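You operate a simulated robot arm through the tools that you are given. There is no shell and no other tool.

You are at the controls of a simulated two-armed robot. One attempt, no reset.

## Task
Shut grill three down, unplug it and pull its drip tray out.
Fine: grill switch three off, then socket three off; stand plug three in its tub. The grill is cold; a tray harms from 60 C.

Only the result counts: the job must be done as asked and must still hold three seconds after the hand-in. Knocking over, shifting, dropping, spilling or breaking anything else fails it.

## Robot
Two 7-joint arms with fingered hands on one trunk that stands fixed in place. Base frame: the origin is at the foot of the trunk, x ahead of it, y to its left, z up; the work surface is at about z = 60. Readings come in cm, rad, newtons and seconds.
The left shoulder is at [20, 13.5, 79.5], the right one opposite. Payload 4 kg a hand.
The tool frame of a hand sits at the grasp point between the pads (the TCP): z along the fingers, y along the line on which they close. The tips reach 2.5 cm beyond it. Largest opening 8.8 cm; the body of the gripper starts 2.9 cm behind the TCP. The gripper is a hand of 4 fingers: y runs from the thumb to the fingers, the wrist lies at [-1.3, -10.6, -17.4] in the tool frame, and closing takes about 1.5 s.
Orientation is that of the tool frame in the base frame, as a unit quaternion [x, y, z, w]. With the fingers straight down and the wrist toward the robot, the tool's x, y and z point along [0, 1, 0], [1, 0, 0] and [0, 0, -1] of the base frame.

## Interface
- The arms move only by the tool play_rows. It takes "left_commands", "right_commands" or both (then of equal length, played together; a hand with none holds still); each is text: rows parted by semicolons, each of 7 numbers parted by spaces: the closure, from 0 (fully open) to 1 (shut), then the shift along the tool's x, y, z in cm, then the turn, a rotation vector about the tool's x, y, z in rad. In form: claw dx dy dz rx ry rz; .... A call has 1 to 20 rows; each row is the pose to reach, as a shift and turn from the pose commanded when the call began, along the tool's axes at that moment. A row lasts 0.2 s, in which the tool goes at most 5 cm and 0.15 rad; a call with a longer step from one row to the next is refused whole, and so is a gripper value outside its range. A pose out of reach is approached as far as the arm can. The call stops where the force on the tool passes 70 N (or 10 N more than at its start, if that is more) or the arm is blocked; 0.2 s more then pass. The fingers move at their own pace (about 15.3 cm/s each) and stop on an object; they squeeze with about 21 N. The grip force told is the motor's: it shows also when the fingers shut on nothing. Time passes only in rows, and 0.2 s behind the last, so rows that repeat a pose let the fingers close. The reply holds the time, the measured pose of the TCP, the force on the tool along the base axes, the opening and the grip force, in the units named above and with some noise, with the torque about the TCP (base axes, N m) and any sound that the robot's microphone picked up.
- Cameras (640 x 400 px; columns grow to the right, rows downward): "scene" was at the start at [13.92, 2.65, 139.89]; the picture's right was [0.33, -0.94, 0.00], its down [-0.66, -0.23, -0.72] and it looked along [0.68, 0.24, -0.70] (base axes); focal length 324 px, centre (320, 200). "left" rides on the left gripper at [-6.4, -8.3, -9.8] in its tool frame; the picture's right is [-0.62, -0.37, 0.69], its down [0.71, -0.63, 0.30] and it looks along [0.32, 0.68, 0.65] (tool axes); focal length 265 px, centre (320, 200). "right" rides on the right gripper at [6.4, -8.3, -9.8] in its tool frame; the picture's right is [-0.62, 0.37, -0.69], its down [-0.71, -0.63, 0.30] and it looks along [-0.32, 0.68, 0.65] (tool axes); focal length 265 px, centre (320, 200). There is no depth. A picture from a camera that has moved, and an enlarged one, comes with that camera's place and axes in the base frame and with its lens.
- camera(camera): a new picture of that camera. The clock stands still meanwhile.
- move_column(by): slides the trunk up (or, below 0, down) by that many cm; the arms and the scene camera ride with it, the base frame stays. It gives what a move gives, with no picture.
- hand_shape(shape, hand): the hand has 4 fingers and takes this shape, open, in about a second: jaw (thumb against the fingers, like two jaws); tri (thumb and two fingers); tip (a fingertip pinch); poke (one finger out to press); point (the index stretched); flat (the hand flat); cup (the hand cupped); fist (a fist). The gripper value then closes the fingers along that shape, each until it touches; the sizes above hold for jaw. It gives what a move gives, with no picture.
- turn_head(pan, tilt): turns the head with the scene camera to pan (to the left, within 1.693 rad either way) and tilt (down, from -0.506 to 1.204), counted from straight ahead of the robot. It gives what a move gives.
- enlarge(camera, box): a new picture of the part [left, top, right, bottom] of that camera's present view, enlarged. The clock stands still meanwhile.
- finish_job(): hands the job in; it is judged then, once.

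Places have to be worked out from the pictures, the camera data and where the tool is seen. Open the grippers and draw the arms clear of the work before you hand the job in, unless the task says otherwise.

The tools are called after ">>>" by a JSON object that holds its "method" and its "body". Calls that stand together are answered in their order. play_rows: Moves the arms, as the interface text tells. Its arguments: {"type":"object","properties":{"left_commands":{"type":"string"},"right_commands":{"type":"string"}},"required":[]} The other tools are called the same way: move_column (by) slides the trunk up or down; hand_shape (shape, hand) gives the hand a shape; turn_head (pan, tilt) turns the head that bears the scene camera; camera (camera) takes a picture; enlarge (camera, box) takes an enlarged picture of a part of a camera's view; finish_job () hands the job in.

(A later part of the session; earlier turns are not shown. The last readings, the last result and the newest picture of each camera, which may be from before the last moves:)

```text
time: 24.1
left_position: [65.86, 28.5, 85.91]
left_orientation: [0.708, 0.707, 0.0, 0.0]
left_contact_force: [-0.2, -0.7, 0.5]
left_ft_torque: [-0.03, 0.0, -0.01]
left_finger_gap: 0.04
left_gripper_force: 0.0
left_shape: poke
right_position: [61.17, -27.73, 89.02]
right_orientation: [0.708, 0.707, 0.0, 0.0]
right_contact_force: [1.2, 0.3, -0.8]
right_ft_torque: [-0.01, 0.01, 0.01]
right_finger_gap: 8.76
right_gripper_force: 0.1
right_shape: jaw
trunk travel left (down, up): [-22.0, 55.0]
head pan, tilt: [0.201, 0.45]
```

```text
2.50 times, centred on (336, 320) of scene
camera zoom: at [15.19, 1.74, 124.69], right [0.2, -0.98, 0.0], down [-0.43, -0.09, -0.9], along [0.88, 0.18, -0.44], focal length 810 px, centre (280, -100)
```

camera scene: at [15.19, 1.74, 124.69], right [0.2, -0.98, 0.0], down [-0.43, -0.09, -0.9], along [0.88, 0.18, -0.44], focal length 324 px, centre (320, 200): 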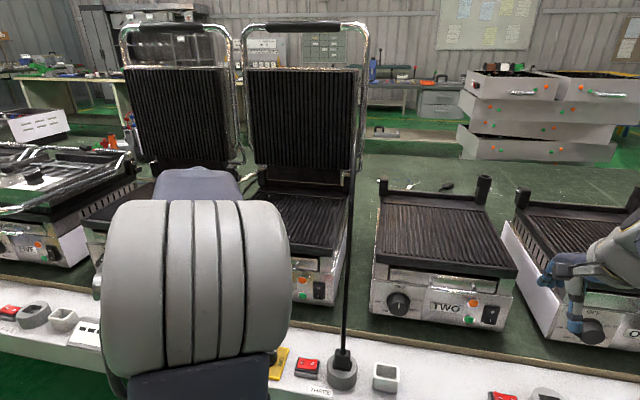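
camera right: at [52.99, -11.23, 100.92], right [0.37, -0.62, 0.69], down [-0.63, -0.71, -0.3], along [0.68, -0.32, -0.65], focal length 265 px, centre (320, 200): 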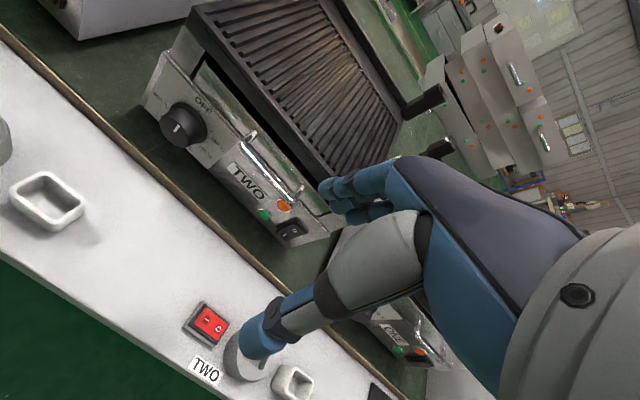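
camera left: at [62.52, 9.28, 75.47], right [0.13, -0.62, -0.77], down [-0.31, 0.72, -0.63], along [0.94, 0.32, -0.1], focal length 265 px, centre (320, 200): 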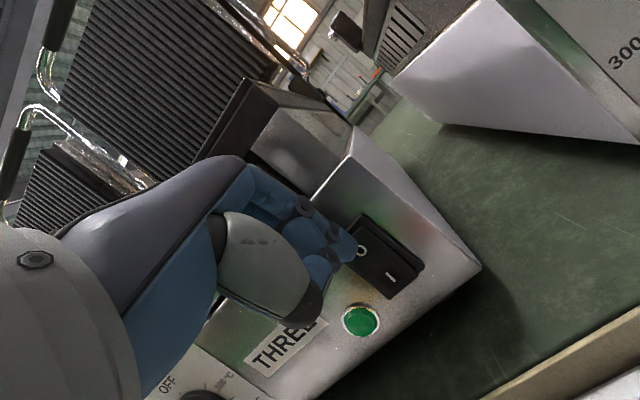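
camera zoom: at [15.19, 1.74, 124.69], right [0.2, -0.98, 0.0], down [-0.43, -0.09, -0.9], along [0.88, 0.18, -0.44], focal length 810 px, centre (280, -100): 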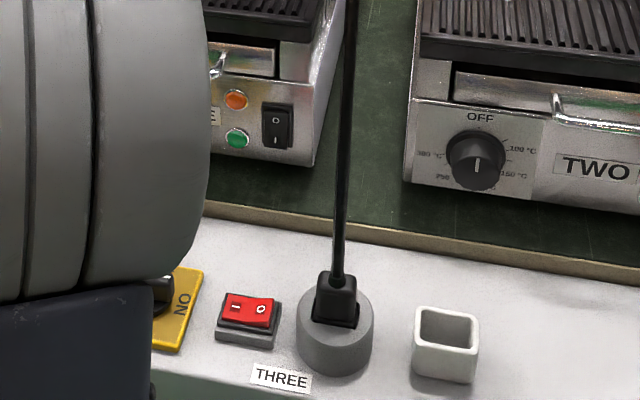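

The lamp stays dark. The red socket switch's O half works out at about [61.8,12.8,62]; I now bring the left finger over it, stopping well above.

>>> {"method": "play_rows", "body": {"left_commands": "0 -3 -0.9 1.2 0 0 0; 0 -6 -1.8 2.4 0 0 0; 0 -9 -2.6 3.6 0 0 0; 0 -12 -3.5 4.8 0 0 0; 0 -15 -4.3 6 0 0 0; 0 -15 -4.3 6 0 0 0"}}

>>> {"method": "camera", "body": {"camera": "scene"}}

>>> {"method": "camera", "body": {"camera": "left"}}

```text
time: 25.5
left_position: [61.47, 13.71, 79.76]
left_orientation: [0.709, 0.706, 0.0, 0.0]
left_contact_force: [0.5, -1.4, 0.5]
left_ft_torque: [-0.01, -0.01, 0.0]
left_finger_gap: 0.02
left_gripper_force: 0.1
left_shape: poke
right_position: [61.21, -27.62, 89.05]
right_orientation: [0.707, 0.707, 0.0, 0.0]
right_contact_force: [-0.1, 0.0, 0.0]
right_ft_torque: [-0.02, 0.01, -0.01]
right_finger_gap: 8.78
right_gripper_force: 0.0
right_shape: jaw
trunk travel left (down, up): [-22.0, 55.0]
head pan, tilt: [0.201, 0.45]
```

```text
taken
camera scene: at [15.2, 1.73, 124.69], right [0.2, -0.98, 0.0], down [-0.43, -0.09, -0.9], along [0.88, 0.18, -0.44], focal length 324 px, centre (320, 200)
```

scene: 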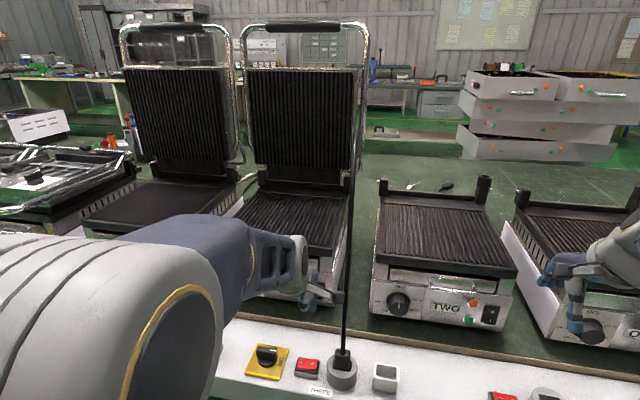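

```text
taken
camera left: at [53.12, 7.37, 89.59], right [-0.37, -0.62, -0.69], down [-0.63, 0.72, -0.3], along [0.69, 0.32, -0.65], focal length 265 px, centre (320, 200)
```

left: 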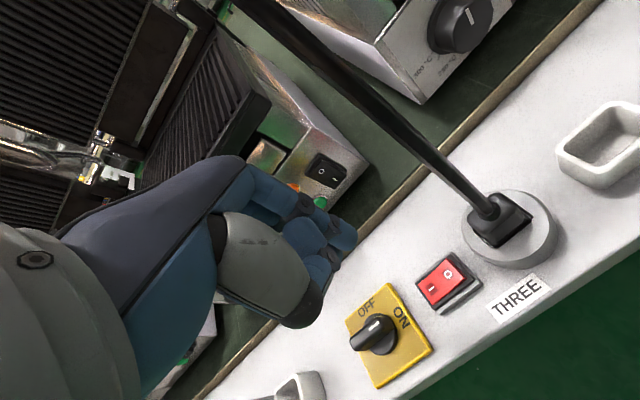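

Good posture, elbow on the left. The left camera gives a fine view of the switch, plug and tub; I enlarge it.

>>> {"method": "enlarge", "body": {"camera": "left", "box": [380, 80, 640, 330]}}

>>> {"method": "enlarge", "body": {"camera": "scene", "box": [230, 320, 430, 400]}}

```text
1.60 times, centred on (510, 205) of left
camera zoom: at [53.12, 7.37, 89.59], right [-0.37, -0.62, -0.69], down [-0.63, 0.72, -0.3], along [0.69, 0.32, -0.65], focal length 425 px, centre (16, 192)
```

zoom: 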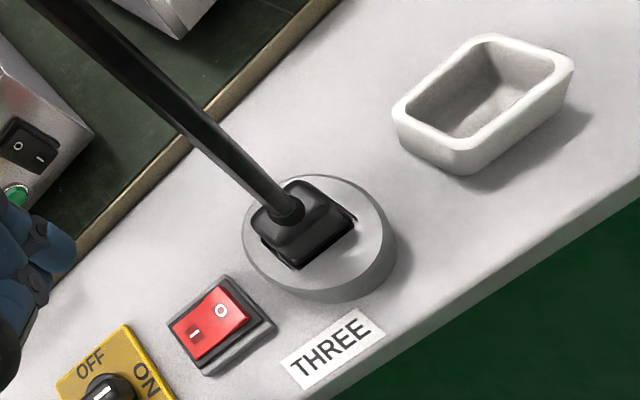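

```text
3.20 times, centred on (330, 360) of scene
camera zoom: at [15.2, 1.73, 124.69], right [0.2, -0.98, 0.0], down [-0.43, -0.09, -0.9], along [0.88, 0.18, -0.44], focal length 1036 px, centre (288, -312)
```

zoom: 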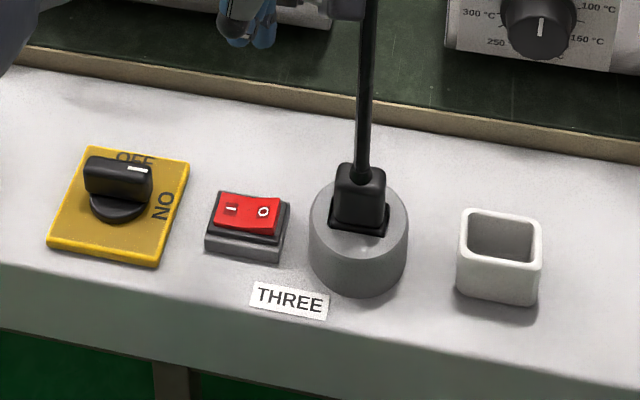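

I triangulate the cable's exit from the plug at about [62.1,6.4,66.4]. I zoom further on the plug and socket to get the plug's body size.

>>> {"method": "enlarge", "body": {"camera": "left", "box": [430, 160, 590, 300]}}

>>> {"method": "enlarge", "body": {"camera": "scene", "box": [310, 335, 410, 400]}}

```text
2.86 times, centred on (510, 230) of left
camera zoom: at [53.12, 7.37, 89.59], right [-0.37, -0.62, -0.69], down [-0.63, 0.72, -0.3], along [0.69, 0.32, -0.65], focal length 758 px, centre (-223, 114)
```

zoom: 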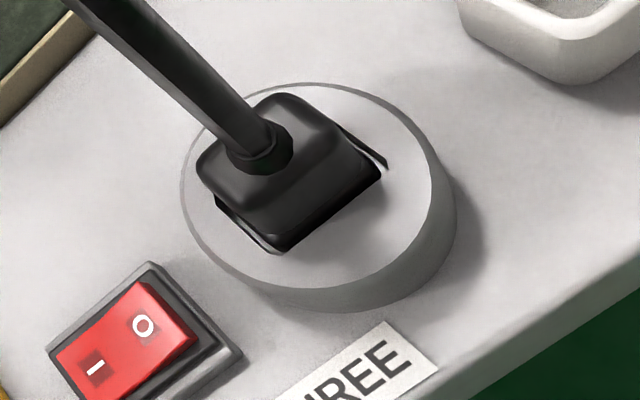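

```text
6.15 times, centred on (360, 368) of scene
camera zoom: at [15.2, 1.73, 124.69], right [0.2, -0.98, 0.0], down [-0.43, -0.09, -0.9], along [0.88, 0.18, -0.44], focal length 1993 px, centre (74, -831)
```

zoom: 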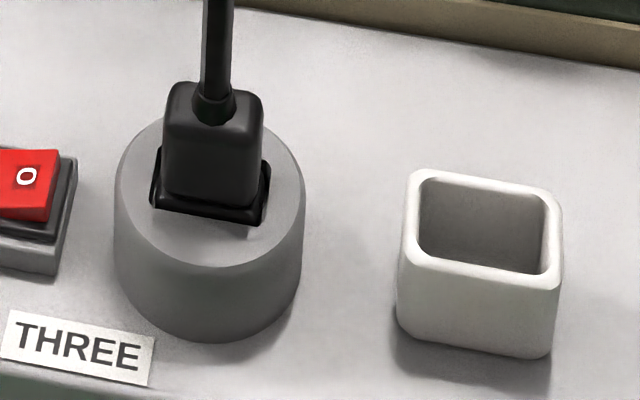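

The plug body is about 3.4 cm (y) by 2.8 cm (x), standing from z≈64.2 to 66.5 at [61.7,6.5]. Now I lower the finger toward the O half of the red switch, stopping about 2 cm above it.

>>> {"method": "play_rows", "body": {"left_commands": "0 0 0 3.5 0 0 0; 0 0 0 7 0 0 0; 0 0 0.1 10 0 0 0; 0 0 0.1 12.9 0 0 0; 0 0 0.1 12.9 0 0 0"}}

>>> {"method": "camera", "body": {"camera": "left"}}

>>> {"method": "enlarge", "body": {"camera": "scene", "box": [230, 300, 430, 400]}}

```text
time: 26.7
left_position: [61.64, 13.74, 66.96]
left_orientation: [0.708, 0.706, 0.0, 0.001]
left_contact_force: [-0.6, 0.2, 0.7]
left_ft_torque: [0.02, 0.02, 0.01]
left_finger_gap: 0.0
left_gripper_force: 0.0
left_shape: poke
right_position: [61.24, -27.64, 89.09]
right_orientation: [0.707, 0.707, 0.0, 0.0]
right_contact_force: [-0.1, 0.6, -0.5]
right_ft_torque: [0.03, 0.0, 0.02]
right_finger_gap: 8.78
right_gripper_force: 0.1
right_shape: jaw
trunk travel left (down, up): [-22.0, 55.0]
head pan, tilt: [0.201, 0.45]
```

```text
taken
camera left: at [53.31, 7.4, 76.69], right [-0.37, -0.62, -0.69], down [-0.63, 0.72, -0.3], along [0.68, 0.32, -0.65], focal length 265 px, centre (320, 200)
```

left: 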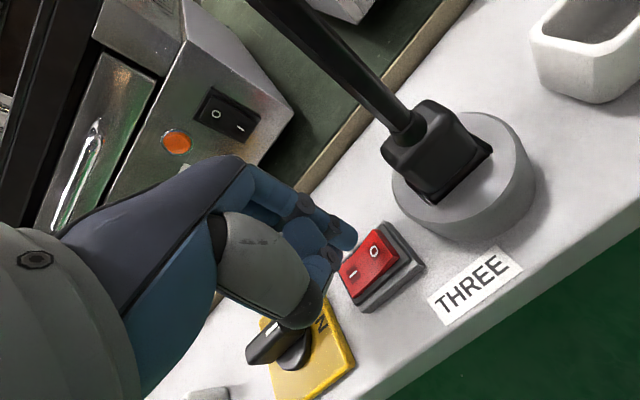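

```text
3.20 times, centred on (330, 350) of scene
camera zoom: at [15.19, 1.73, 124.69], right [0.2, -0.98, 0.0], down [-0.43, -0.09, -0.9], along [0.88, 0.18, -0.44], focal length 1036 px, centre (288, -280)
```

zoom: 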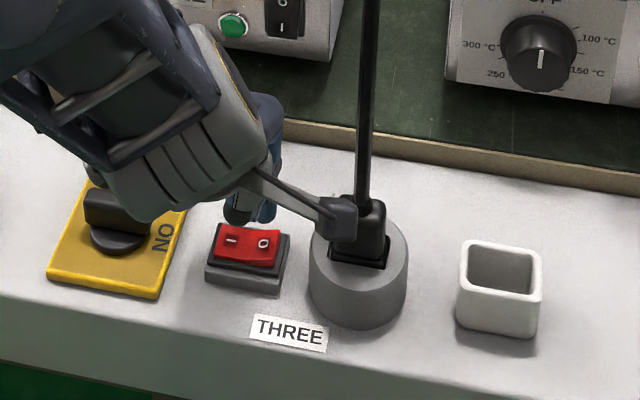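

The tip is right above the O half, about 2 cm up. I shift it 0.4 cm further out and press down in fine steps.

>>> {"method": "play_rows", "body": {"left_commands": "0 -0.4 -0.1 1 0 0 0; 0 -0.4 -0.1 1.6 0 0 0; 0 -0.4 -0.1 2.0 0 0 0; 0 -0.4 -0.1 2.3 0 0 0"}}

>>> {"method": "camera", "body": {"camera": "left"}}

```text
time: 27.7
left_position: [61.62, 13.11, 64.76]
left_orientation: [0.708, 0.706, 0.003, 0.001]
left_contact_force: [0.7, -1.9, 16.7]
left_ft_torque: [0.11, 0.0, 0.0]
left_finger_gap: 0.0
left_gripper_force: 0.1
left_shape: poke
right_position: [61.22, -27.6, 89.13]
right_orientation: [0.707, 0.707, 0.001, 0.0]
right_contact_force: [-0.2, 0.6, -0.1]
right_ft_torque: [0.03, 0.02, 0.0]
right_finger_gap: 8.77
right_gripper_force: 0.2
right_shape: jaw
trunk travel left (down, up): [-22.0, 55.0]
head pan, tilt: [0.201, 0.45]
```

```text
taken
camera left: at [53.26, 6.92, 74.52], right [-0.37, -0.62, -0.7], down [-0.63, 0.72, -0.31], along [0.69, 0.32, -0.65], focal length 265 px, centre (320, 200)
```

left: 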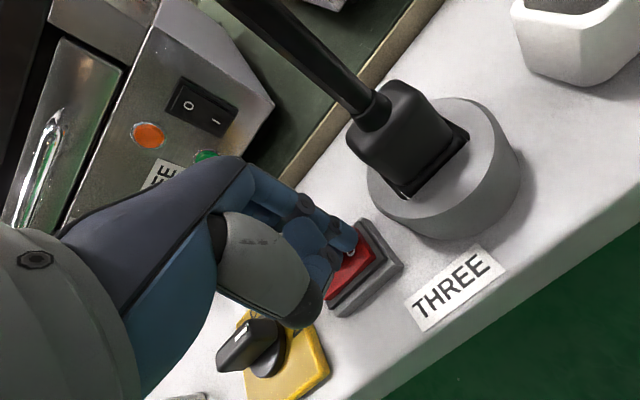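

There is 16.7 N on the O half and it looks to have gone down. I press a touch more to be sure, then lift off to check.

>>> {"method": "play_rows", "body": {"left_commands": "0 0 0 0.25 0 0 0; 0 0 0 0.45 0 0 0; 0 0 0 0.45 0 0 0"}}

>>> {"method": "play_rows", "body": {"left_commands": "0 0 0 -2.5 0 0 0; 0 0 0 -6 0 0 0; 0 0 0 -10 0 0 0; 0 0 0 -14 0 0 0; 0 1 0 -15 0 0 0"}}

>>> {"method": "enlarge", "body": {"camera": "scene", "box": [230, 300, 430, 400]}}

>>> {"method": "camera", "body": {"camera": "left"}}

```text
time: 28.5
left_position: [61.9, 13.12, 64.5]
left_orientation: [0.709, 0.706, 0.005, 0.004]
left_contact_force: [6.2, -11.6, 58.5]
left_ft_torque: [-0.07, -0.04, -0.11]
left_finger_gap: 0.01
left_gripper_force: 0.0
left_shape: poke
right_position: [61.14, -27.69, 89.23]
right_orientation: [0.707, 0.707, 0.0, 0.0]
right_contact_force: [0.4, -0.2, -0.3]
right_ft_torque: [0.0, -0.01, -0.04]
right_finger_gap: 8.73
right_gripper_force: 0.1
right_shape: jaw
trunk travel left (down, up): [-22.0, 55.0]
head pan, tilt: [0.201, 0.45]
```

```text
time: 29.7
left_position: [61.56, 14.23, 78.9]
left_orientation: [0.708, 0.706, 0.0, -0.001]
left_contact_force: [-0.1, -0.1, -0.8]
left_ft_torque: [-0.05, -0.02, -0.01]
left_finger_gap: 0.02
left_gripper_force: 0.1
left_shape: poke
right_position: [61.16, -27.56, 89.02]
right_orientation: [0.707, 0.707, 0.0, 0.0]
right_contact_force: [-0.4, 0.0, 0.1]
right_ft_torque: [0.02, 0.01, -0.03]
right_finger_gap: 8.75
right_gripper_force: 0.0
right_shape: jaw
trunk travel left (down, up): [-22.0, 55.0]
head pan, tilt: [0.201, 0.45]
```

```text
3.20 times, centred on (330, 350) of scene
camera zoom: at [15.2, 1.73, 124.68], right [0.2, -0.98, 0.0], down [-0.43, -0.09, -0.9], along [0.88, 0.18, -0.44], focal length 1036 px, centre (288, -280)
```

zoom: 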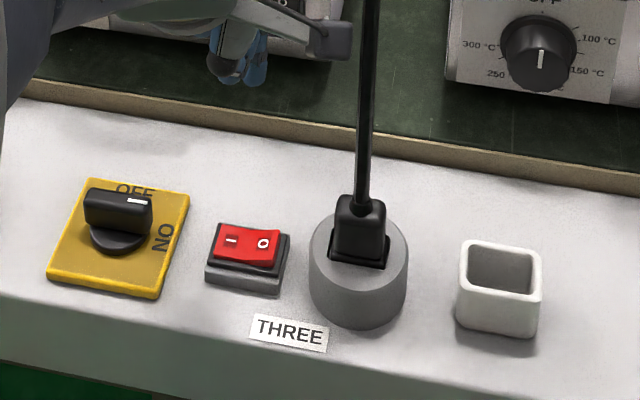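

```text
taken
camera left: at [53.24, 7.99, 88.89], right [-0.37, -0.62, -0.69], down [-0.63, 0.72, -0.3], along [0.68, 0.32, -0.65], focal length 265 px, centre (320, 200)
```

left: 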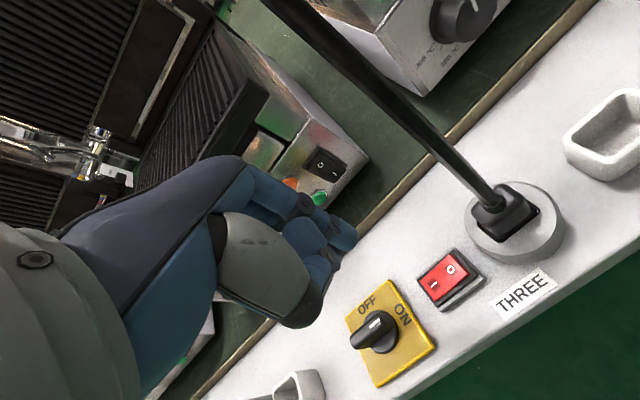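

I zoom in to see whether the red rocker has changed its tilt.

>>> {"method": "enlarge", "body": {"camera": "left", "box": [400, 235, 500, 315]}}

>>> {"method": "enlarge", "body": {"camera": "scene", "box": [290, 350, 330, 385]}}

>>> {"method": "enlarge", "body": {"camera": "left", "box": [280, 130, 380, 210]}}

```text
5.00 times, centred on (450, 275) of left
camera zoom: at [53.24, 7.99, 88.89], right [-0.37, -0.62, -0.69], down [-0.63, 0.72, -0.3], along [0.68, 0.32, -0.65], focal length 1327 px, centre (-330, -175)
```

zoom: 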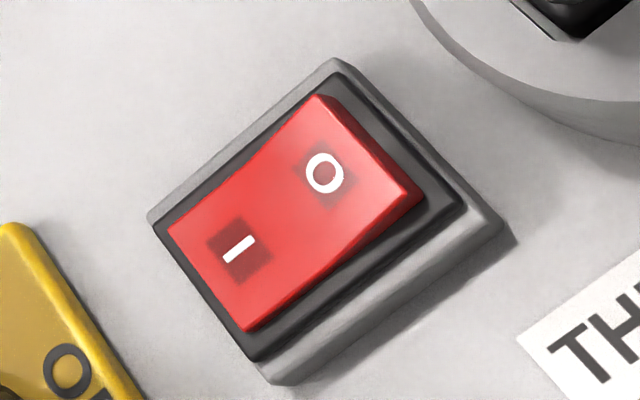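

```text
11.43 times, centred on (310, 368) of scene
camera zoom: at [15.2, 1.73, 124.68], right [0.2, -0.98, 0.0], down [-0.43, -0.09, -0.9], along [0.88, 0.18, -0.44], focal length 3701 px, centre (434, -1714)
```

zoom: 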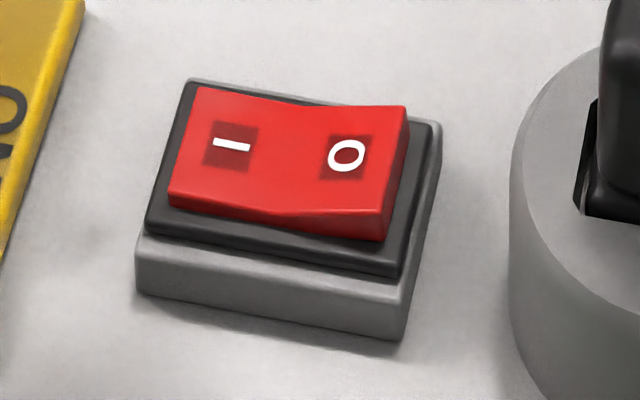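

```text
5.00 times, centred on (330, 170) of left
camera zoom: at [53.24, 7.99, 88.89], right [-0.37, -0.62, -0.69], down [-0.63, 0.72, -0.3], along [0.68, 0.32, -0.65], focal length 1327 px, centre (270, 350)
```

zoom: 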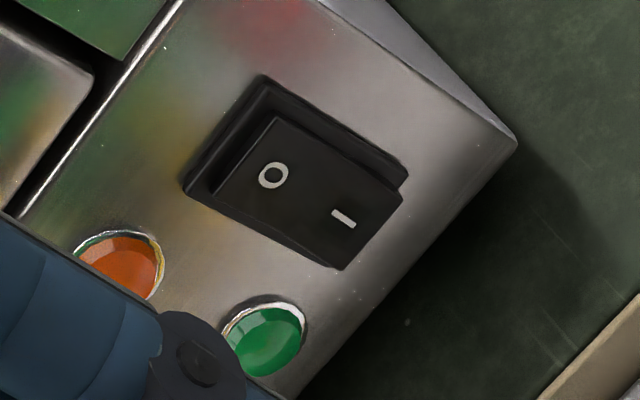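

The red rocker still shows its O end raised, so it has not flipped: the torque says the push landed near its middle, with a neighbouring finger touching as well. I'll press again about 1.2 cm further toward the O end.

>>> {"method": "play_rows", "body": {"left_commands": "0 -1 0 3.5 0 0 0; 0 -2.2 0 7 0 0 0; 0 -2.3 0.1 10 0 0 0; 0 -2.3 0.1 12.5 0 0 0; 0 -2.3 0.1 12.5 0 0 0"}}

>>> {"method": "enlarge", "body": {"camera": "left", "box": [290, 180, 450, 320]}}

>>> {"method": "enlarge", "body": {"camera": "scene", "box": [270, 320, 370, 400]}}

```text
time: 30.9
left_position: [61.57, 11.79, 66.67]
left_orientation: [0.708, 0.706, 0.0, -0.001]
left_contact_force: [0.4, -0.1, 0.1]
left_ft_torque: [0.02, 0.04, 0.0]
left_finger_gap: 0.0
left_gripper_force: 0.0
left_shape: poke
right_position: [61.18, -27.51, 89.08]
right_orientation: [0.707, 0.707, 0.0, 0.0]
right_contact_force: [0.3, -0.1, 0.4]
right_ft_torque: [0.01, 0.02, 0.02]
right_finger_gap: 8.73
right_gripper_force: 0.2
right_shape: jaw
trunk travel left (down, up): [-22.0, 55.0]
head pan, tilt: [0.201, 0.45]
```

```text
2.86 times, centred on (370, 250) of left
camera zoom: at [53.3, 5.59, 76.44], right [-0.37, -0.62, -0.69], down [-0.63, 0.72, -0.3], along [0.68, 0.32, -0.65], focal length 758 px, centre (177, 57)
```

zoom: 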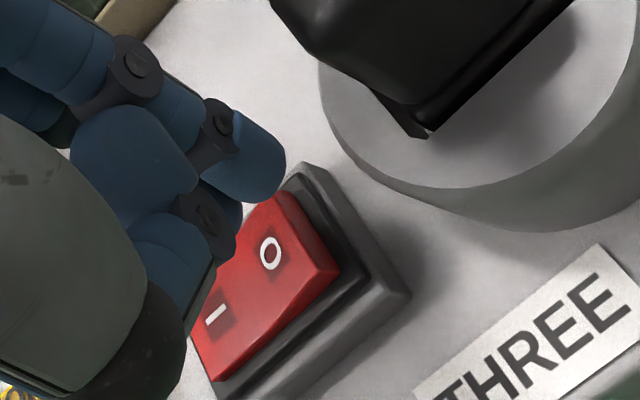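

```text
5.00 times, centred on (320, 360) of scene
camera zoom: at [15.2, 1.73, 124.69], right [0.2, -0.98, 0.0], down [-0.43, -0.09, -0.9], along [0.88, 0.18, -0.44], focal length 1619 px, centre (320, -600)
```

zoom: 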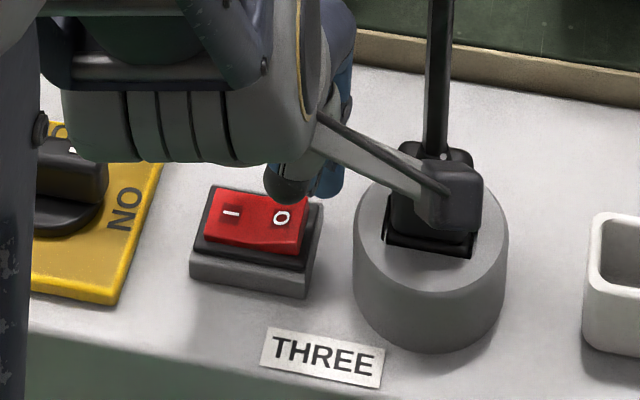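

The finger is now over the O end. I press down in fine steps and watch the reading.

>>> {"method": "play_rows", "body": {"left_commands": "0 0 0 1.2 0 0 0; 0 0 0 1.7 0 0 0; 0 0 0 2.1 0 0 0; 0 0 0 2.4 0 0 0; 0 0 0 2.4 0 0 0"}}

>>> {"method": "enlarge", "body": {"camera": "left", "box": [290, 180, 450, 320]}}

>>> {"method": "enlarge", "body": {"camera": "scene", "box": [270, 320, 370, 400]}}

```text
time: 32.1
left_position: [61.85, 11.91, 64.46]
left_orientation: [0.708, 0.706, 0.004, 0.004]
left_contact_force: [10.5, -3.2, 30.3]
left_ft_torque: [0.28, -0.1, -0.13]
left_finger_gap: 0.01
left_gripper_force: 0.0
left_shape: poke
right_position: [61.11, -27.65, 89.21]
right_orientation: [0.708, 0.707, 0.0, 0.001]
right_contact_force: [0.6, 0.3, 0.6]
right_ft_torque: [-0.01, -0.02, 0.0]
right_finger_gap: 8.79
right_gripper_force: 0.0
right_shape: jaw
trunk travel left (down, up): [-22.0, 55.0]
head pan, tilt: [0.201, 0.45]
```

```text
2.86 times, centred on (370, 250) of left
camera zoom: at [53.43, 5.56, 74.24], right [-0.36, -0.62, -0.7], down [-0.62, 0.72, -0.31], along [0.69, 0.32, -0.65], focal length 758 px, centre (177, 57)
```

zoom: 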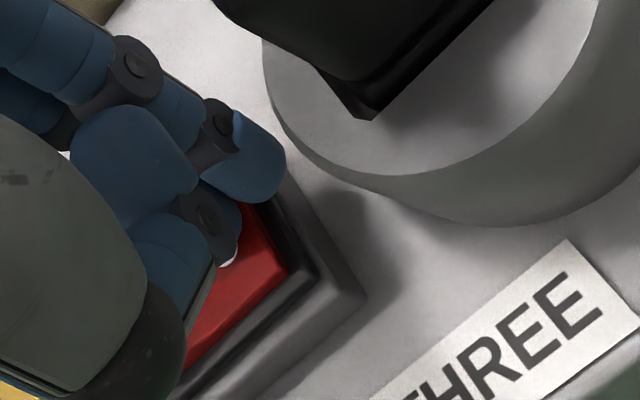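

```text
5.00 times, centred on (320, 360) of scene
camera zoom: at [15.16, 1.71, 124.73], right [0.2, -0.98, 0.0], down [-0.43, -0.09, -0.9], along [0.88, 0.18, -0.43], focal length 1619 px, centre (320, -600)
```

zoom: 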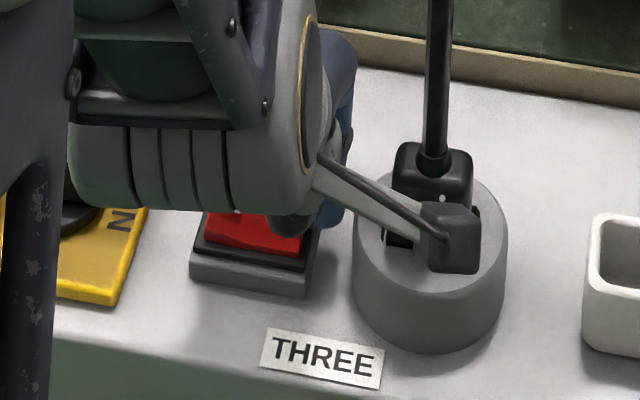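

The torque puts the contact at about y=13.1, on the neighbouring finger rather than the index. I lift off and check whether it has flipped.

>>> {"method": "play_rows", "body": {"left_commands": "0 0 0 -2.5 0 0 0; 0 0 0 -6 0 0 0; 0 0 0 -10 0 0 0; 0 1 0 -14 0 0 0; 0 2 0 -15 0 0 0"}}

>>> {"method": "enlarge", "body": {"camera": "scene", "box": [290, 350, 330, 385]}}

>>> {"method": "hand_shape", "body": {"shape": "point", "hand": "left"}}

>>> {"method": "camera", "body": {"camera": "left"}}

>>> {"method": "enlarge", "body": {"camera": "scene", "box": [220, 240, 420, 400]}}

```text
time: 33.3
left_position: [61.59, 13.95, 79.25]
left_orientation: [0.708, 0.707, 0.0, 0.0]
left_contact_force: [-0.3, 0.2, 0.2]
left_ft_torque: [0.02, 0.0, -0.01]
left_finger_gap: 0.0
left_gripper_force: 0.1
left_shape: poke
right_position: [61.18, -27.55, 89.23]
right_orientation: [0.708, 0.707, 0.0, -0.001]
right_contact_force: [0.1, -0.3, 0.6]
right_ft_torque: [-0.01, 0.01, -0.03]
right_finger_gap: 8.76
right_gripper_force: 0.1
right_shape: jaw
trunk travel left (down, up): [-22.0, 55.0]
head pan, tilt: [0.201, 0.45]
```

```text
11.43 times, centred on (310, 368) of scene
camera zoom: at [15.2, 1.73, 124.68], right [0.2, -0.98, 0.0], down [-0.43, -0.09, -0.9], along [0.88, 0.18, -0.44], focal length 3701 px, centre (434, -1714)
```

zoom: 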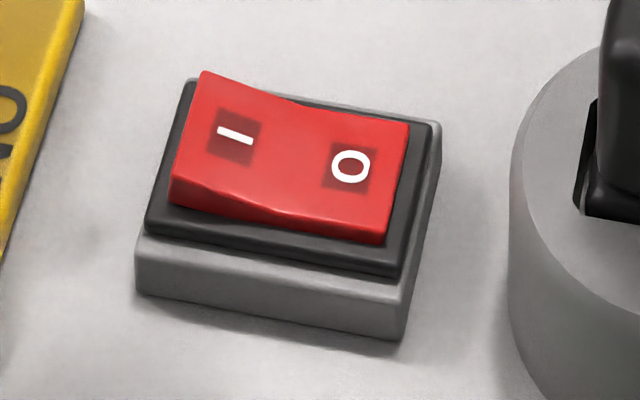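

```text
time: 34.2
left_position: [61.59, 13.86, 79.21]
left_orientation: [0.709, 0.706, -0.001, 0.0]
left_contact_force: [0.5, -0.8, 0.1]
left_ft_torque: [0.03, 0.0, 0.01]
left_finger_gap: 0.0
left_gripper_force: 0.1
left_shape: point
right_position: [61.22, -27.61, 89.12]
right_orientation: [0.707, 0.707, 0.001, 0.0]
right_contact_force: [0.4, 0.3, 0.3]
right_ft_torque: [0.02, 0.01, 0.0]
right_finger_gap: 8.75
right_gripper_force: 0.1
right_shape: jaw
trunk travel left (down, up): [-22.0, 55.0]
head pan, tilt: [0.201, 0.45]
```

```text
taken
camera left: at [53.36, 7.62, 89.01], right [-0.37, -0.62, -0.69], down [-0.63, 0.72, -0.3], along [0.68, 0.32, -0.65], focal length 265 px, centre (320, 200)
```

left: 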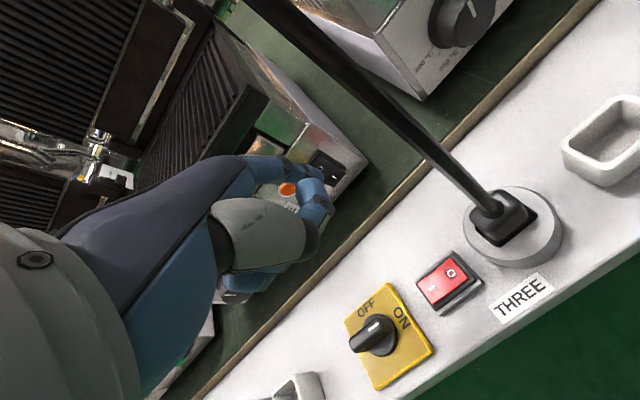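

```text
2.50 times, centred on (320, 320) of scene
camera zoom: at [15.2, 1.73, 124.69], right [0.2, -0.98, 0.0], down [-0.43, -0.09, -0.9], along [0.88, 0.18, -0.44], focal length 810 px, centre (320, -100)
```

zoom: 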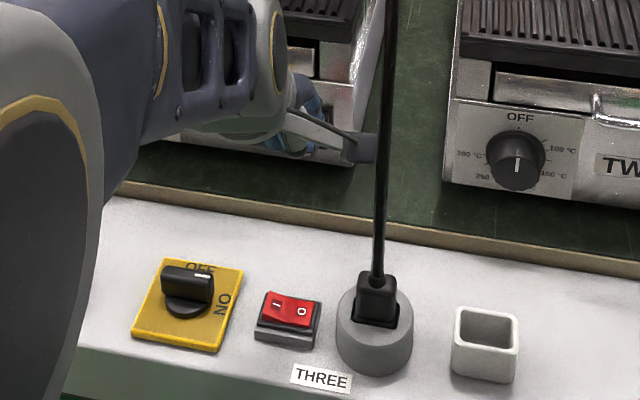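

The red rocker has flipped: I raised, O down, so socket three is off. Next is the plug; I look at the jaw and tip shapes of the left hand to choose a grip.

>>> {"method": "hand_shape", "body": {"shape": "tip", "hand": "left"}}

>>> {"method": "camera", "body": {"camera": "left"}}

>>> {"method": "hand_shape", "body": {"shape": "tri", "hand": "left"}}

>>> {"method": "camera", "body": {"camera": "left"}}

>>> {"method": "hand_shape", "body": {"shape": "jaw", "hand": "left"}}

>>> {"method": "camera", "body": {"camera": "left"}}

```text
time: 35.1
left_position: [61.63, 13.93, 79.27]
left_orientation: [0.708, 0.706, 0.0, 0.0]
left_contact_force: [0.0, -0.5, -1.3]
left_ft_torque: [0.01, -0.02, 0.02]
left_finger_gap: 8.8
left_gripper_force: 0.0
left_shape: tip
right_position: [61.22, -27.55, 89.12]
right_orientation: [0.707, 0.707, 0.0, -0.001]
right_contact_force: [-0.4, -0.5, 0.7]
right_ft_torque: [-0.01, -0.01, 0.01]
right_finger_gap: 8.8
right_gripper_force: 0.1
right_shape: jaw
trunk travel left (down, up): [-22.0, 55.0]
head pan, tilt: [0.201, 0.45]
```

```text
taken
camera left: at [53.36, 7.62, 89.02], right [-0.37, -0.62, -0.69], down [-0.63, 0.72, -0.3], along [0.68, 0.32, -0.65], focal length 265 px, centre (320, 200)
```

left: 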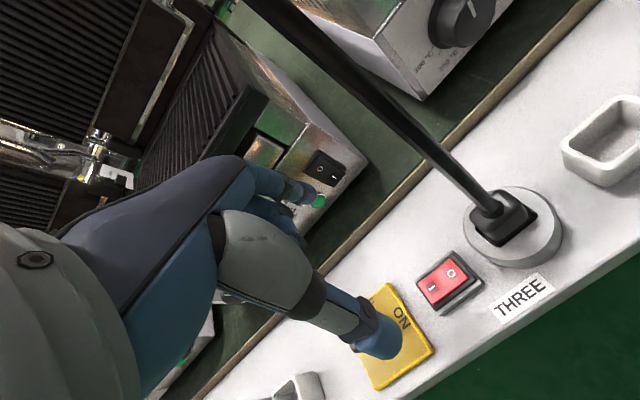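

```text
time: 36.0
left_position: [61.77, 14.02, 79.26]
left_orientation: [0.708, 0.706, 0.001, 0.0]
left_contact_force: [0.5, 0.6, 0.2]
left_ft_torque: [-0.02, 0.0, -0.05]
left_finger_gap: 8.77
left_gripper_force: 0.0
left_shape: tri
right_position: [61.18, -27.58, 89.09]
right_orientation: [0.707, 0.707, 0.0, 0.0]
right_contact_force: [0.7, 0.5, 0.0]
right_ft_torque: [-0.02, -0.01, 0.0]
right_finger_gap: 8.8
right_gripper_force: 0.2
right_shape: jaw
trunk travel left (down, up): [-22.0, 55.0]
head pan, tilt: [0.201, 0.45]
```

```text
taken
camera left: at [53.36, 7.62, 89.01], right [-0.37, -0.62, -0.69], down [-0.63, 0.72, -0.3], along [0.68, 0.32, -0.65], focal length 265 px, centre (320, 200)
```

left: 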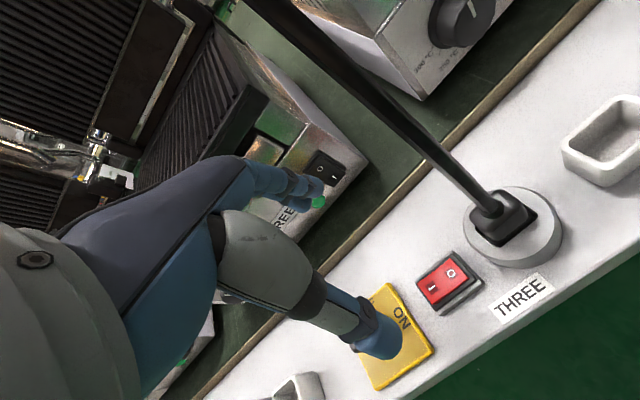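

```text
time: 36.9
left_position: [61.77, 13.98, 79.16]
left_orientation: [0.708, 0.706, 0.0, 0.001]
left_contact_force: [0.2, -0.6, 0.3]
left_ft_torque: [0.0, 0.02, -0.01]
left_finger_gap: 8.79
left_gripper_force: 0.0
left_shape: jaw
right_position: [61.2, -27.52, 89.18]
right_orientation: [0.707, 0.707, 0.0, 0.0]
right_contact_force: [0.5, 0.5, 0.6]
right_ft_torque: [-0.01, 0.01, 0.03]
right_finger_gap: 8.77
right_gripper_force: 0.0
right_shape: jaw
trunk travel left (down, up): [-22.0, 55.0]
head pan, tilt: [0.201, 0.45]
```

```text
taken
camera left: at [53.36, 7.62, 89.01], right [-0.37, -0.62, -0.69], down [-0.63, 0.72, -0.3], along [0.68, 0.32, -0.65], focal length 265 px, centre (320, 200)
```

left: 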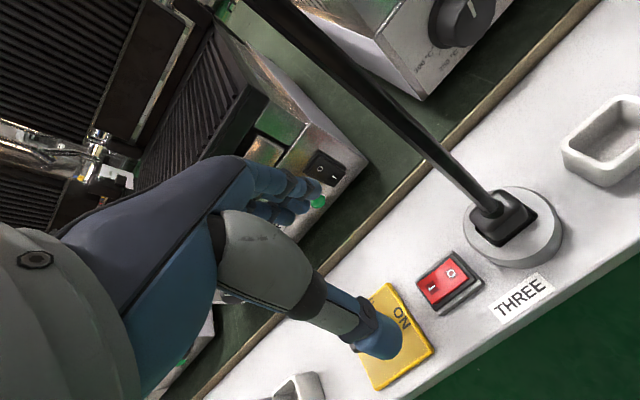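

In the tip shape only the index and thumb reach out, which suits the small plug. I set it and, moving away left of the cable, yaw the hand 90 degrees so that thumb and index will close along y.

>>> {"method": "hand_shape", "body": {"shape": "tip", "hand": "left"}}

>>> {"method": "play_rows", "body": {"left_commands": "0 2 -1.3 -0.5 0 0 0.05; 0 4 -2.6 -1 0 0 0.1; 0 6 -4 -1 0 0 0.2; 0 8 -5 -1 0 0 0.34; 0 8 -5 -1 0 0 0.48; 0 8 -5 -1 0 0 0.62; 0 8 -5 -1 0 0 0.76; 0 8 -5 -1 0 0 0.9; 0 8 -5 -1 0 0 1.04; 0 8 -5 -1 0 0 1.18; 0 8 -5 -1 0 0 1.32; 0 8 -5 -1 0 0 1.45; 0 8 -5 -1 0 0 1.57; 0 8 -5 -1 0 0 1.57"}}

>>> {"method": "camera", "body": {"camera": "scene"}}

>>> {"method": "camera", "body": {"camera": "left"}}

```text
time: 37.8
left_position: [61.65, 14.03, 79.15]
left_orientation: [0.708, 0.706, 0.0, -0.001]
left_contact_force: [0.8, -0.2, 1.0]
left_ft_torque: [0.02, 0.02, 0.03]
left_finger_gap: 8.82
left_gripper_force: 0.2
left_shape: tip
right_position: [61.1, -27.52, 89.07]
right_orientation: [0.707, 0.707, 0.0, 0.0]
right_contact_force: [0.1, 0.1, 0.6]
right_ft_torque: [-0.01, 0.04, -0.02]
right_finger_gap: 8.77
right_gripper_force: 0.0
right_shape: jaw
trunk travel left (down, up): [-22.0, 55.0]
head pan, tilt: [0.201, 0.45]
```

```text
time: 40.8
left_position: [56.66, 21.9, 80.18]
left_orientation: [1.0, -0.003, 0.0, 0.0]
left_contact_force: [0.3, -1.5, 0.8]
left_ft_torque: [-0.02, 0.01, 0.0]
left_finger_gap: 8.79
left_gripper_force: 0.1
left_shape: tip
right_position: [61.19, -27.63, 89.09]
right_orientation: [0.707, 0.707, -0.001, 0.0]
right_contact_force: [-0.2, -0.3, 0.7]
right_ft_torque: [0.02, 0.03, -0.03]
right_finger_gap: 8.78
right_gripper_force: 0.0
right_shape: jaw
trunk travel left (down, up): [-22.0, 55.0]
head pan, tilt: [0.201, 0.45]
```

```text
taken
camera scene: at [15.2, 1.73, 124.69], right [0.2, -0.98, 0.0], down [-0.43, -0.09, -0.9], along [0.88, 0.18, -0.44], focal length 324 px, centre (320, 200)
```

scene: 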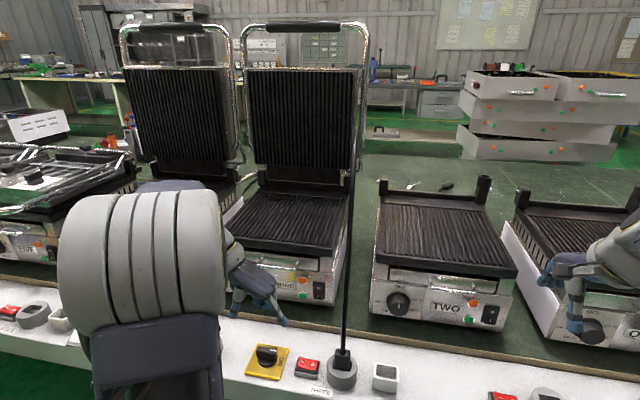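

```text
taken
camera left: at [50.3, 30.42, 90.03], right [-0.62, 0.37, -0.69], down [0.72, 0.63, -0.3], along [0.32, -0.69, -0.65], focal length 265 px, centre (320, 200)
```

left: 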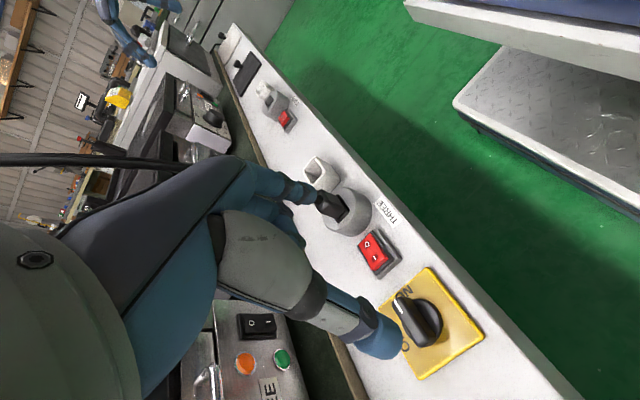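

The yaw is reached. I now tilt the hand so the fingers point forward and about 40 degrees below horizontal, staying at this height.

>>> {"method": "play_rows", "body": {"left_commands": "0 0 0 0 0 0.14 0; 0 0 0 0 0 0.28 0; 0 0 0 0 0 0.42 0; 0 0 0 0 0 0.56 0; 0 0 0 0 0 0.7 0; 0 0 0 0 0 0.79 0; 0 0 0 0 0 0.87 0; 0 0 0 0 0 0.87 0"}}

>>> {"method": "camera", "body": {"camera": "scene"}}

>>> {"method": "camera", "body": {"camera": "left"}}

```text
time: 42.8
left_position: [56.68, 23.19, 75.92]
left_orientation: [0.928, 0.019, 0.373, 0.011]
left_contact_force: [-0.5, 0.6, 0.1]
left_ft_torque: [0.03, 0.0, 0.03]
left_finger_gap: 8.79
left_gripper_force: 0.0
left_shape: tip
left hand out of reach, approached as far as the arm can: row 5, 6, 7
right_position: [61.14, -27.45, 89.14]
right_orientation: [0.707, 0.707, 0.0, 0.001]
right_contact_force: [0.9, -0.3, 0.1]
right_ft_torque: [0.01, -0.01, -0.01]
right_finger_gap: 8.77
right_gripper_force: 0.0
right_shape: jaw
trunk travel left (down, up): [-22.0, 55.0]
head pan, tilt: [0.201, 0.45]
stopped in row 8 (left hand): the arm was blocked; the commanded pose is now the measured one
```

```text
taken
camera scene: at [15.18, 1.72, 124.69], right [0.2, -0.98, 0.0], down [-0.43, -0.09, -0.9], along [0.88, 0.18, -0.44], focal length 324 px, centre (320, 200)
```

scene: 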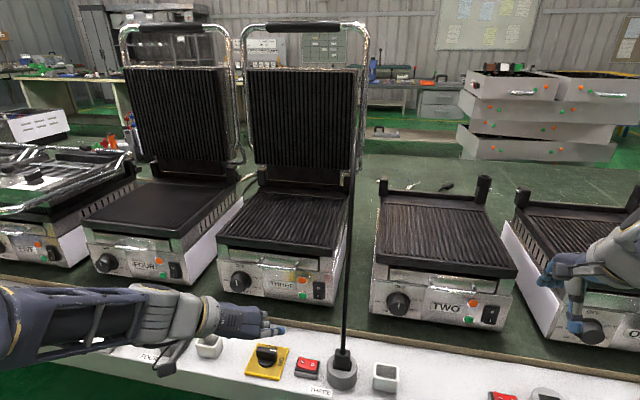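

```text
taken
camera left: at [44.92, 31.32, 78.33], right [0.02, 0.33, -0.94], down [0.71, 0.66, 0.25], along [0.71, -0.67, -0.22], focal length 265 px, centre (320, 200)
```

left: 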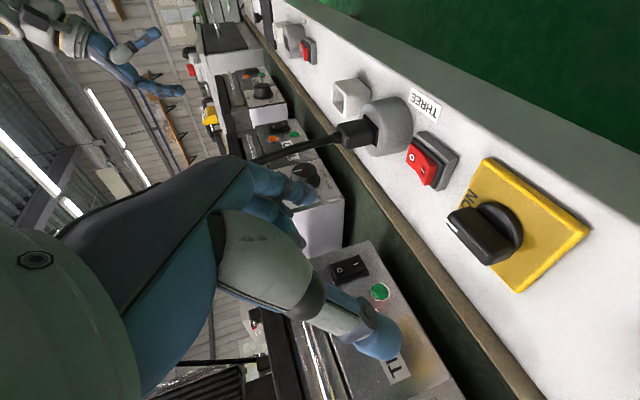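

The hand tilted to about 46 degrees below horizontal and then the arm was blocked. I turn the head left to see whether the elbow touches anything.

>>> {"method": "turn_head", "body": {"pan": 0.75, "tilt": 0.75}}

>>> {"method": "camera", "body": {"camera": "scene"}}

```text
time: 43.8
left_position: [56.6, 23.19, 75.88]
left_orientation: [0.927, 0.019, 0.373, 0.012]
left_contact_force: [0.3, -0.7, 0.2]
left_ft_torque: [0.02, 0.0, -0.01]
left_finger_gap: 8.77
left_gripper_force: 0.0
left_shape: tip
right_position: [61.11, -27.6, 89.12]
right_orientation: [0.707, 0.707, 0.0, 0.0]
right_contact_force: [0.9, -0.2, 0.6]
right_ft_torque: [0.01, -0.01, -0.01]
right_finger_gap: 8.78
right_gripper_force: 0.0
right_shape: jaw
trunk travel left (down, up): [-22.0, 55.0]
head pan, tilt: [0.75, 0.75]
```

```text
taken
camera scene: at [12.26, 5.55, 122.05], right [0.68, -0.73, 0.0], down [-0.5, -0.46, -0.73], along [0.54, 0.5, -0.68], focal length 324 px, centre (320, 200)
```

scene: 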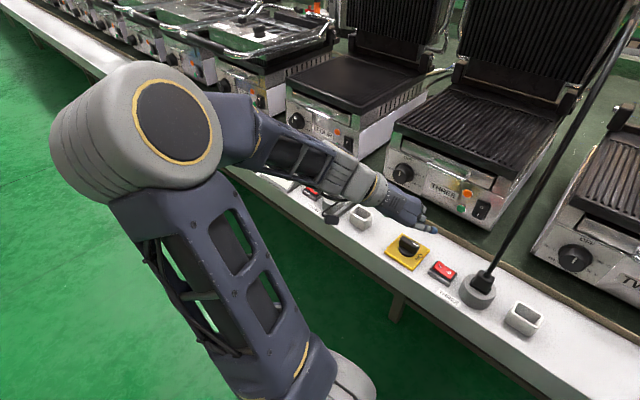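

The elbow is out in free space and touches nothing. With the head here I see plug, socket and tub well. I now move the left hand sideways to in front of the plug at about [55,6.5,74], staying 5 cm short of the cable.

>>> {"method": "play_rows", "body": {"left_commands": "0 -0.7 3.3 0.1 0 0 0; 0 -1.3 6.6 0.2 0 0 0; 0 -1.9 9.9 0.3 0 0 0; 0 -2.5 13.2 0.4 0 0 0; 0 -3.13 16.57 0.45 0 0 0; 0 -3.13 16.57 0.45 0 0 0"}}

>>> {"method": "camera", "body": {"camera": "scene"}}

>>> {"method": "camera", "body": {"camera": "left"}}

```text
time: 45.2
left_position: [55.62, 6.57, 74.43]
left_orientation: [0.928, 0.02, 0.373, 0.012]
left_contact_force: [-0.2, 0.4, 0.3]
left_ft_torque: [-0.02, 0.06, -0.01]
left_finger_gap: 8.8
left_gripper_force: 0.0
left_shape: tip
left hand out of reach, approached as far as the arm can: row 5, 6
right_position: [61.05, -27.5, 89.07]
right_orientation: [0.707, 0.707, 0.0, 0.0]
right_contact_force: [-0.4, -0.3, 0.0]
right_ft_torque: [-0.01, 0.01, 0.03]
right_finger_gap: 8.78
right_gripper_force: 0.1
right_shape: jaw
trunk travel left (down, up): [-22.0, 55.0]
head pan, tilt: [0.75, 0.75]
```

```text
taken
camera scene: at [12.25, 5.55, 122.04], right [0.68, -0.73, 0.0], down [-0.5, -0.47, -0.73], along [0.53, 0.5, -0.68], focal length 324 px, centre (320, 200)
```

scene: 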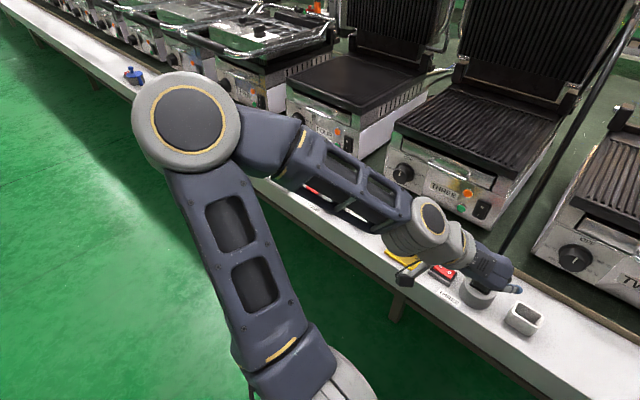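

```text
taken
camera left: at [44.03, 14.69, 76.71], right [0.02, 0.34, -0.94], down [0.71, 0.66, 0.25], along [0.71, -0.67, -0.22], focal length 265 px, centre (320, 200)
```

left: 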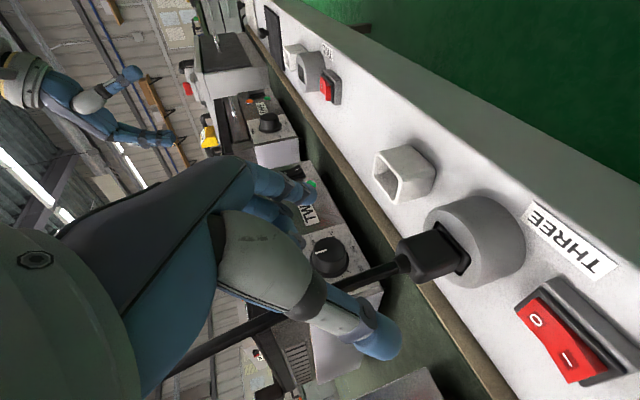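

The hand is aligned in y with the plug, thumb left and index right of it. I advance most of the way toward the plug and then check before closing.

>>> {"method": "turn_head", "body": {"pan": 0.1, "tilt": 0.85}}

>>> {"method": "play_rows", "body": {"left_commands": "0 -0.8 0 1.7 0 0 0; 0 -1.59 0 3.4 0 0 0; 0 -1.59 0 5 0 0 0; 0 -1.59 0 6 0 0 0; 0 -1.59 0 6 0 0 0"}}

>>> {"method": "camera", "body": {"camera": "scene"}}

>>> {"method": "camera", "body": {"camera": "left"}}

```text
time: 46.2
left_position: [55.52, 6.54, 74.39]
left_orientation: [0.928, 0.02, 0.372, 0.012]
left_contact_force: [1.1, -0.5, 0.3]
left_ft_torque: [0.04, -0.01, -0.01]
left_finger_gap: 8.79
left_gripper_force: 0.1
left_shape: tip
right_position: [61.01, -27.57, 89.12]
right_orientation: [0.707, 0.707, 0.0, 0.0]
right_contact_force: [-0.2, -0.4, 0.2]
right_ft_torque: [0.01, 0.0, -0.02]
right_finger_gap: 8.76
right_gripper_force: 0.1
right_shape: jaw
trunk travel left (down, up): [-22.0, 55.0]
head pan, tilt: [0.099, 0.85]
```

```text
time: 47.4
left_position: [58.63, 6.36, 68.85]
left_orientation: [0.928, 0.02, 0.373, 0.011]
left_contact_force: [0.5, -0.2, -0.3]
left_ft_torque: [0.03, 0.02, 0.0]
left_finger_gap: 8.79
left_gripper_force: 0.1
left_shape: tip
right_position: [61.13, -27.55, 89.17]
right_orientation: [0.707, 0.707, 0.001, 0.0]
right_contact_force: [-0.3, 0.0, 1.0]
right_ft_torque: [-0.04, -0.02, -0.03]
right_finger_gap: 8.79
right_gripper_force: 0.0
right_shape: jaw
trunk travel left (down, up): [-22.0, 55.0]
head pan, tilt: [0.099, 0.85]
```

```text
taken
camera scene: at [13.97, 0.68, 121.24], right [0.1, -1.0, 0.0], down [-0.75, -0.07, -0.66], along [0.66, 0.07, -0.75], focal length 324 px, centre (320, 200)
```

scene: 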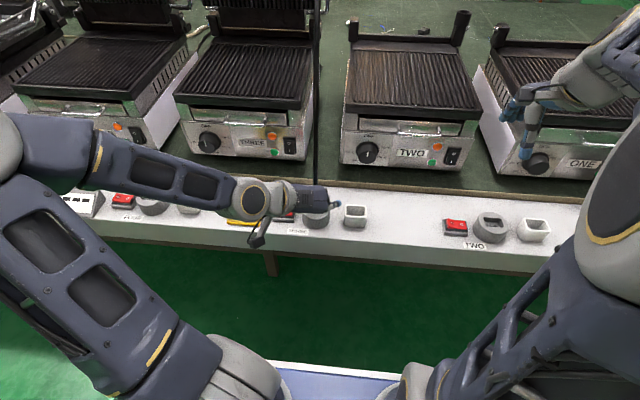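

```text
taken
camera left: at [47.03, 14.61, 71.28], right [0.02, 0.34, -0.94], down [0.71, 0.66, 0.25], along [0.71, -0.67, -0.22], focal length 265 px, centre (320, 200)
```

left: 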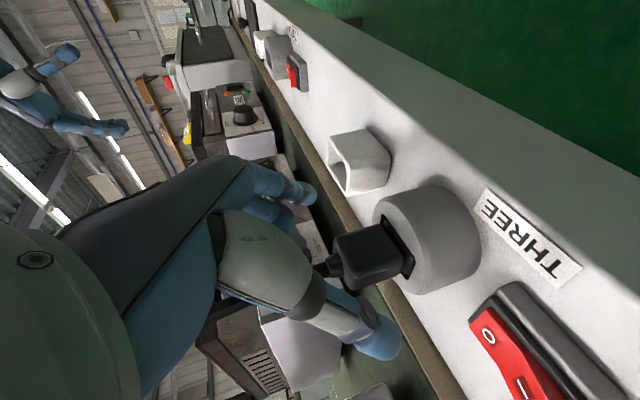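

The plug now lies between index and thumb in the left view. I enlarge it and the scene view for the last bit.

>>> {"method": "enlarge", "body": {"camera": "left", "box": [240, 150, 440, 370]}}

>>> {"method": "enlarge", "body": {"camera": "scene", "box": [220, 160, 400, 260]}}

```text
1.82 times, centred on (340, 260) of left
camera zoom: at [47.03, 14.61, 71.28], right [0.02, 0.34, -0.94], down [0.71, 0.66, 0.25], along [0.71, -0.67, -0.22], focal length 483 px, centre (284, 91)
```

zoom: 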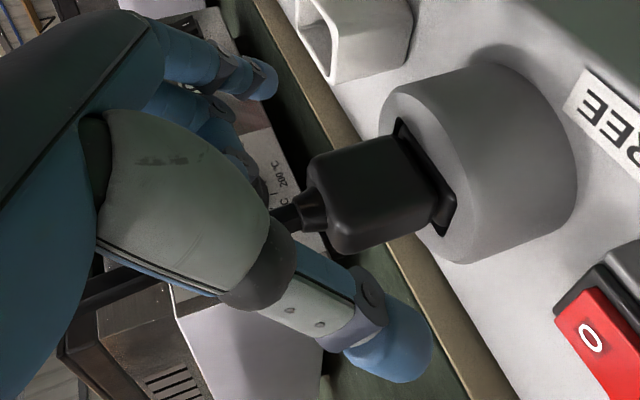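

```text
3.56 times, centred on (310, 210) of scene
camera zoom: at [13.97, 0.68, 121.24], right [0.1, -1.0, 0.0], down [-0.75, -0.07, -0.66], along [0.66, 0.07, -0.75], focal length 1151 px, centre (356, 164)
```

zoom: 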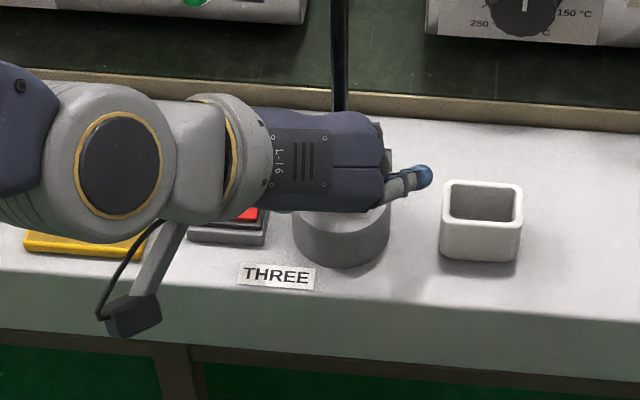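

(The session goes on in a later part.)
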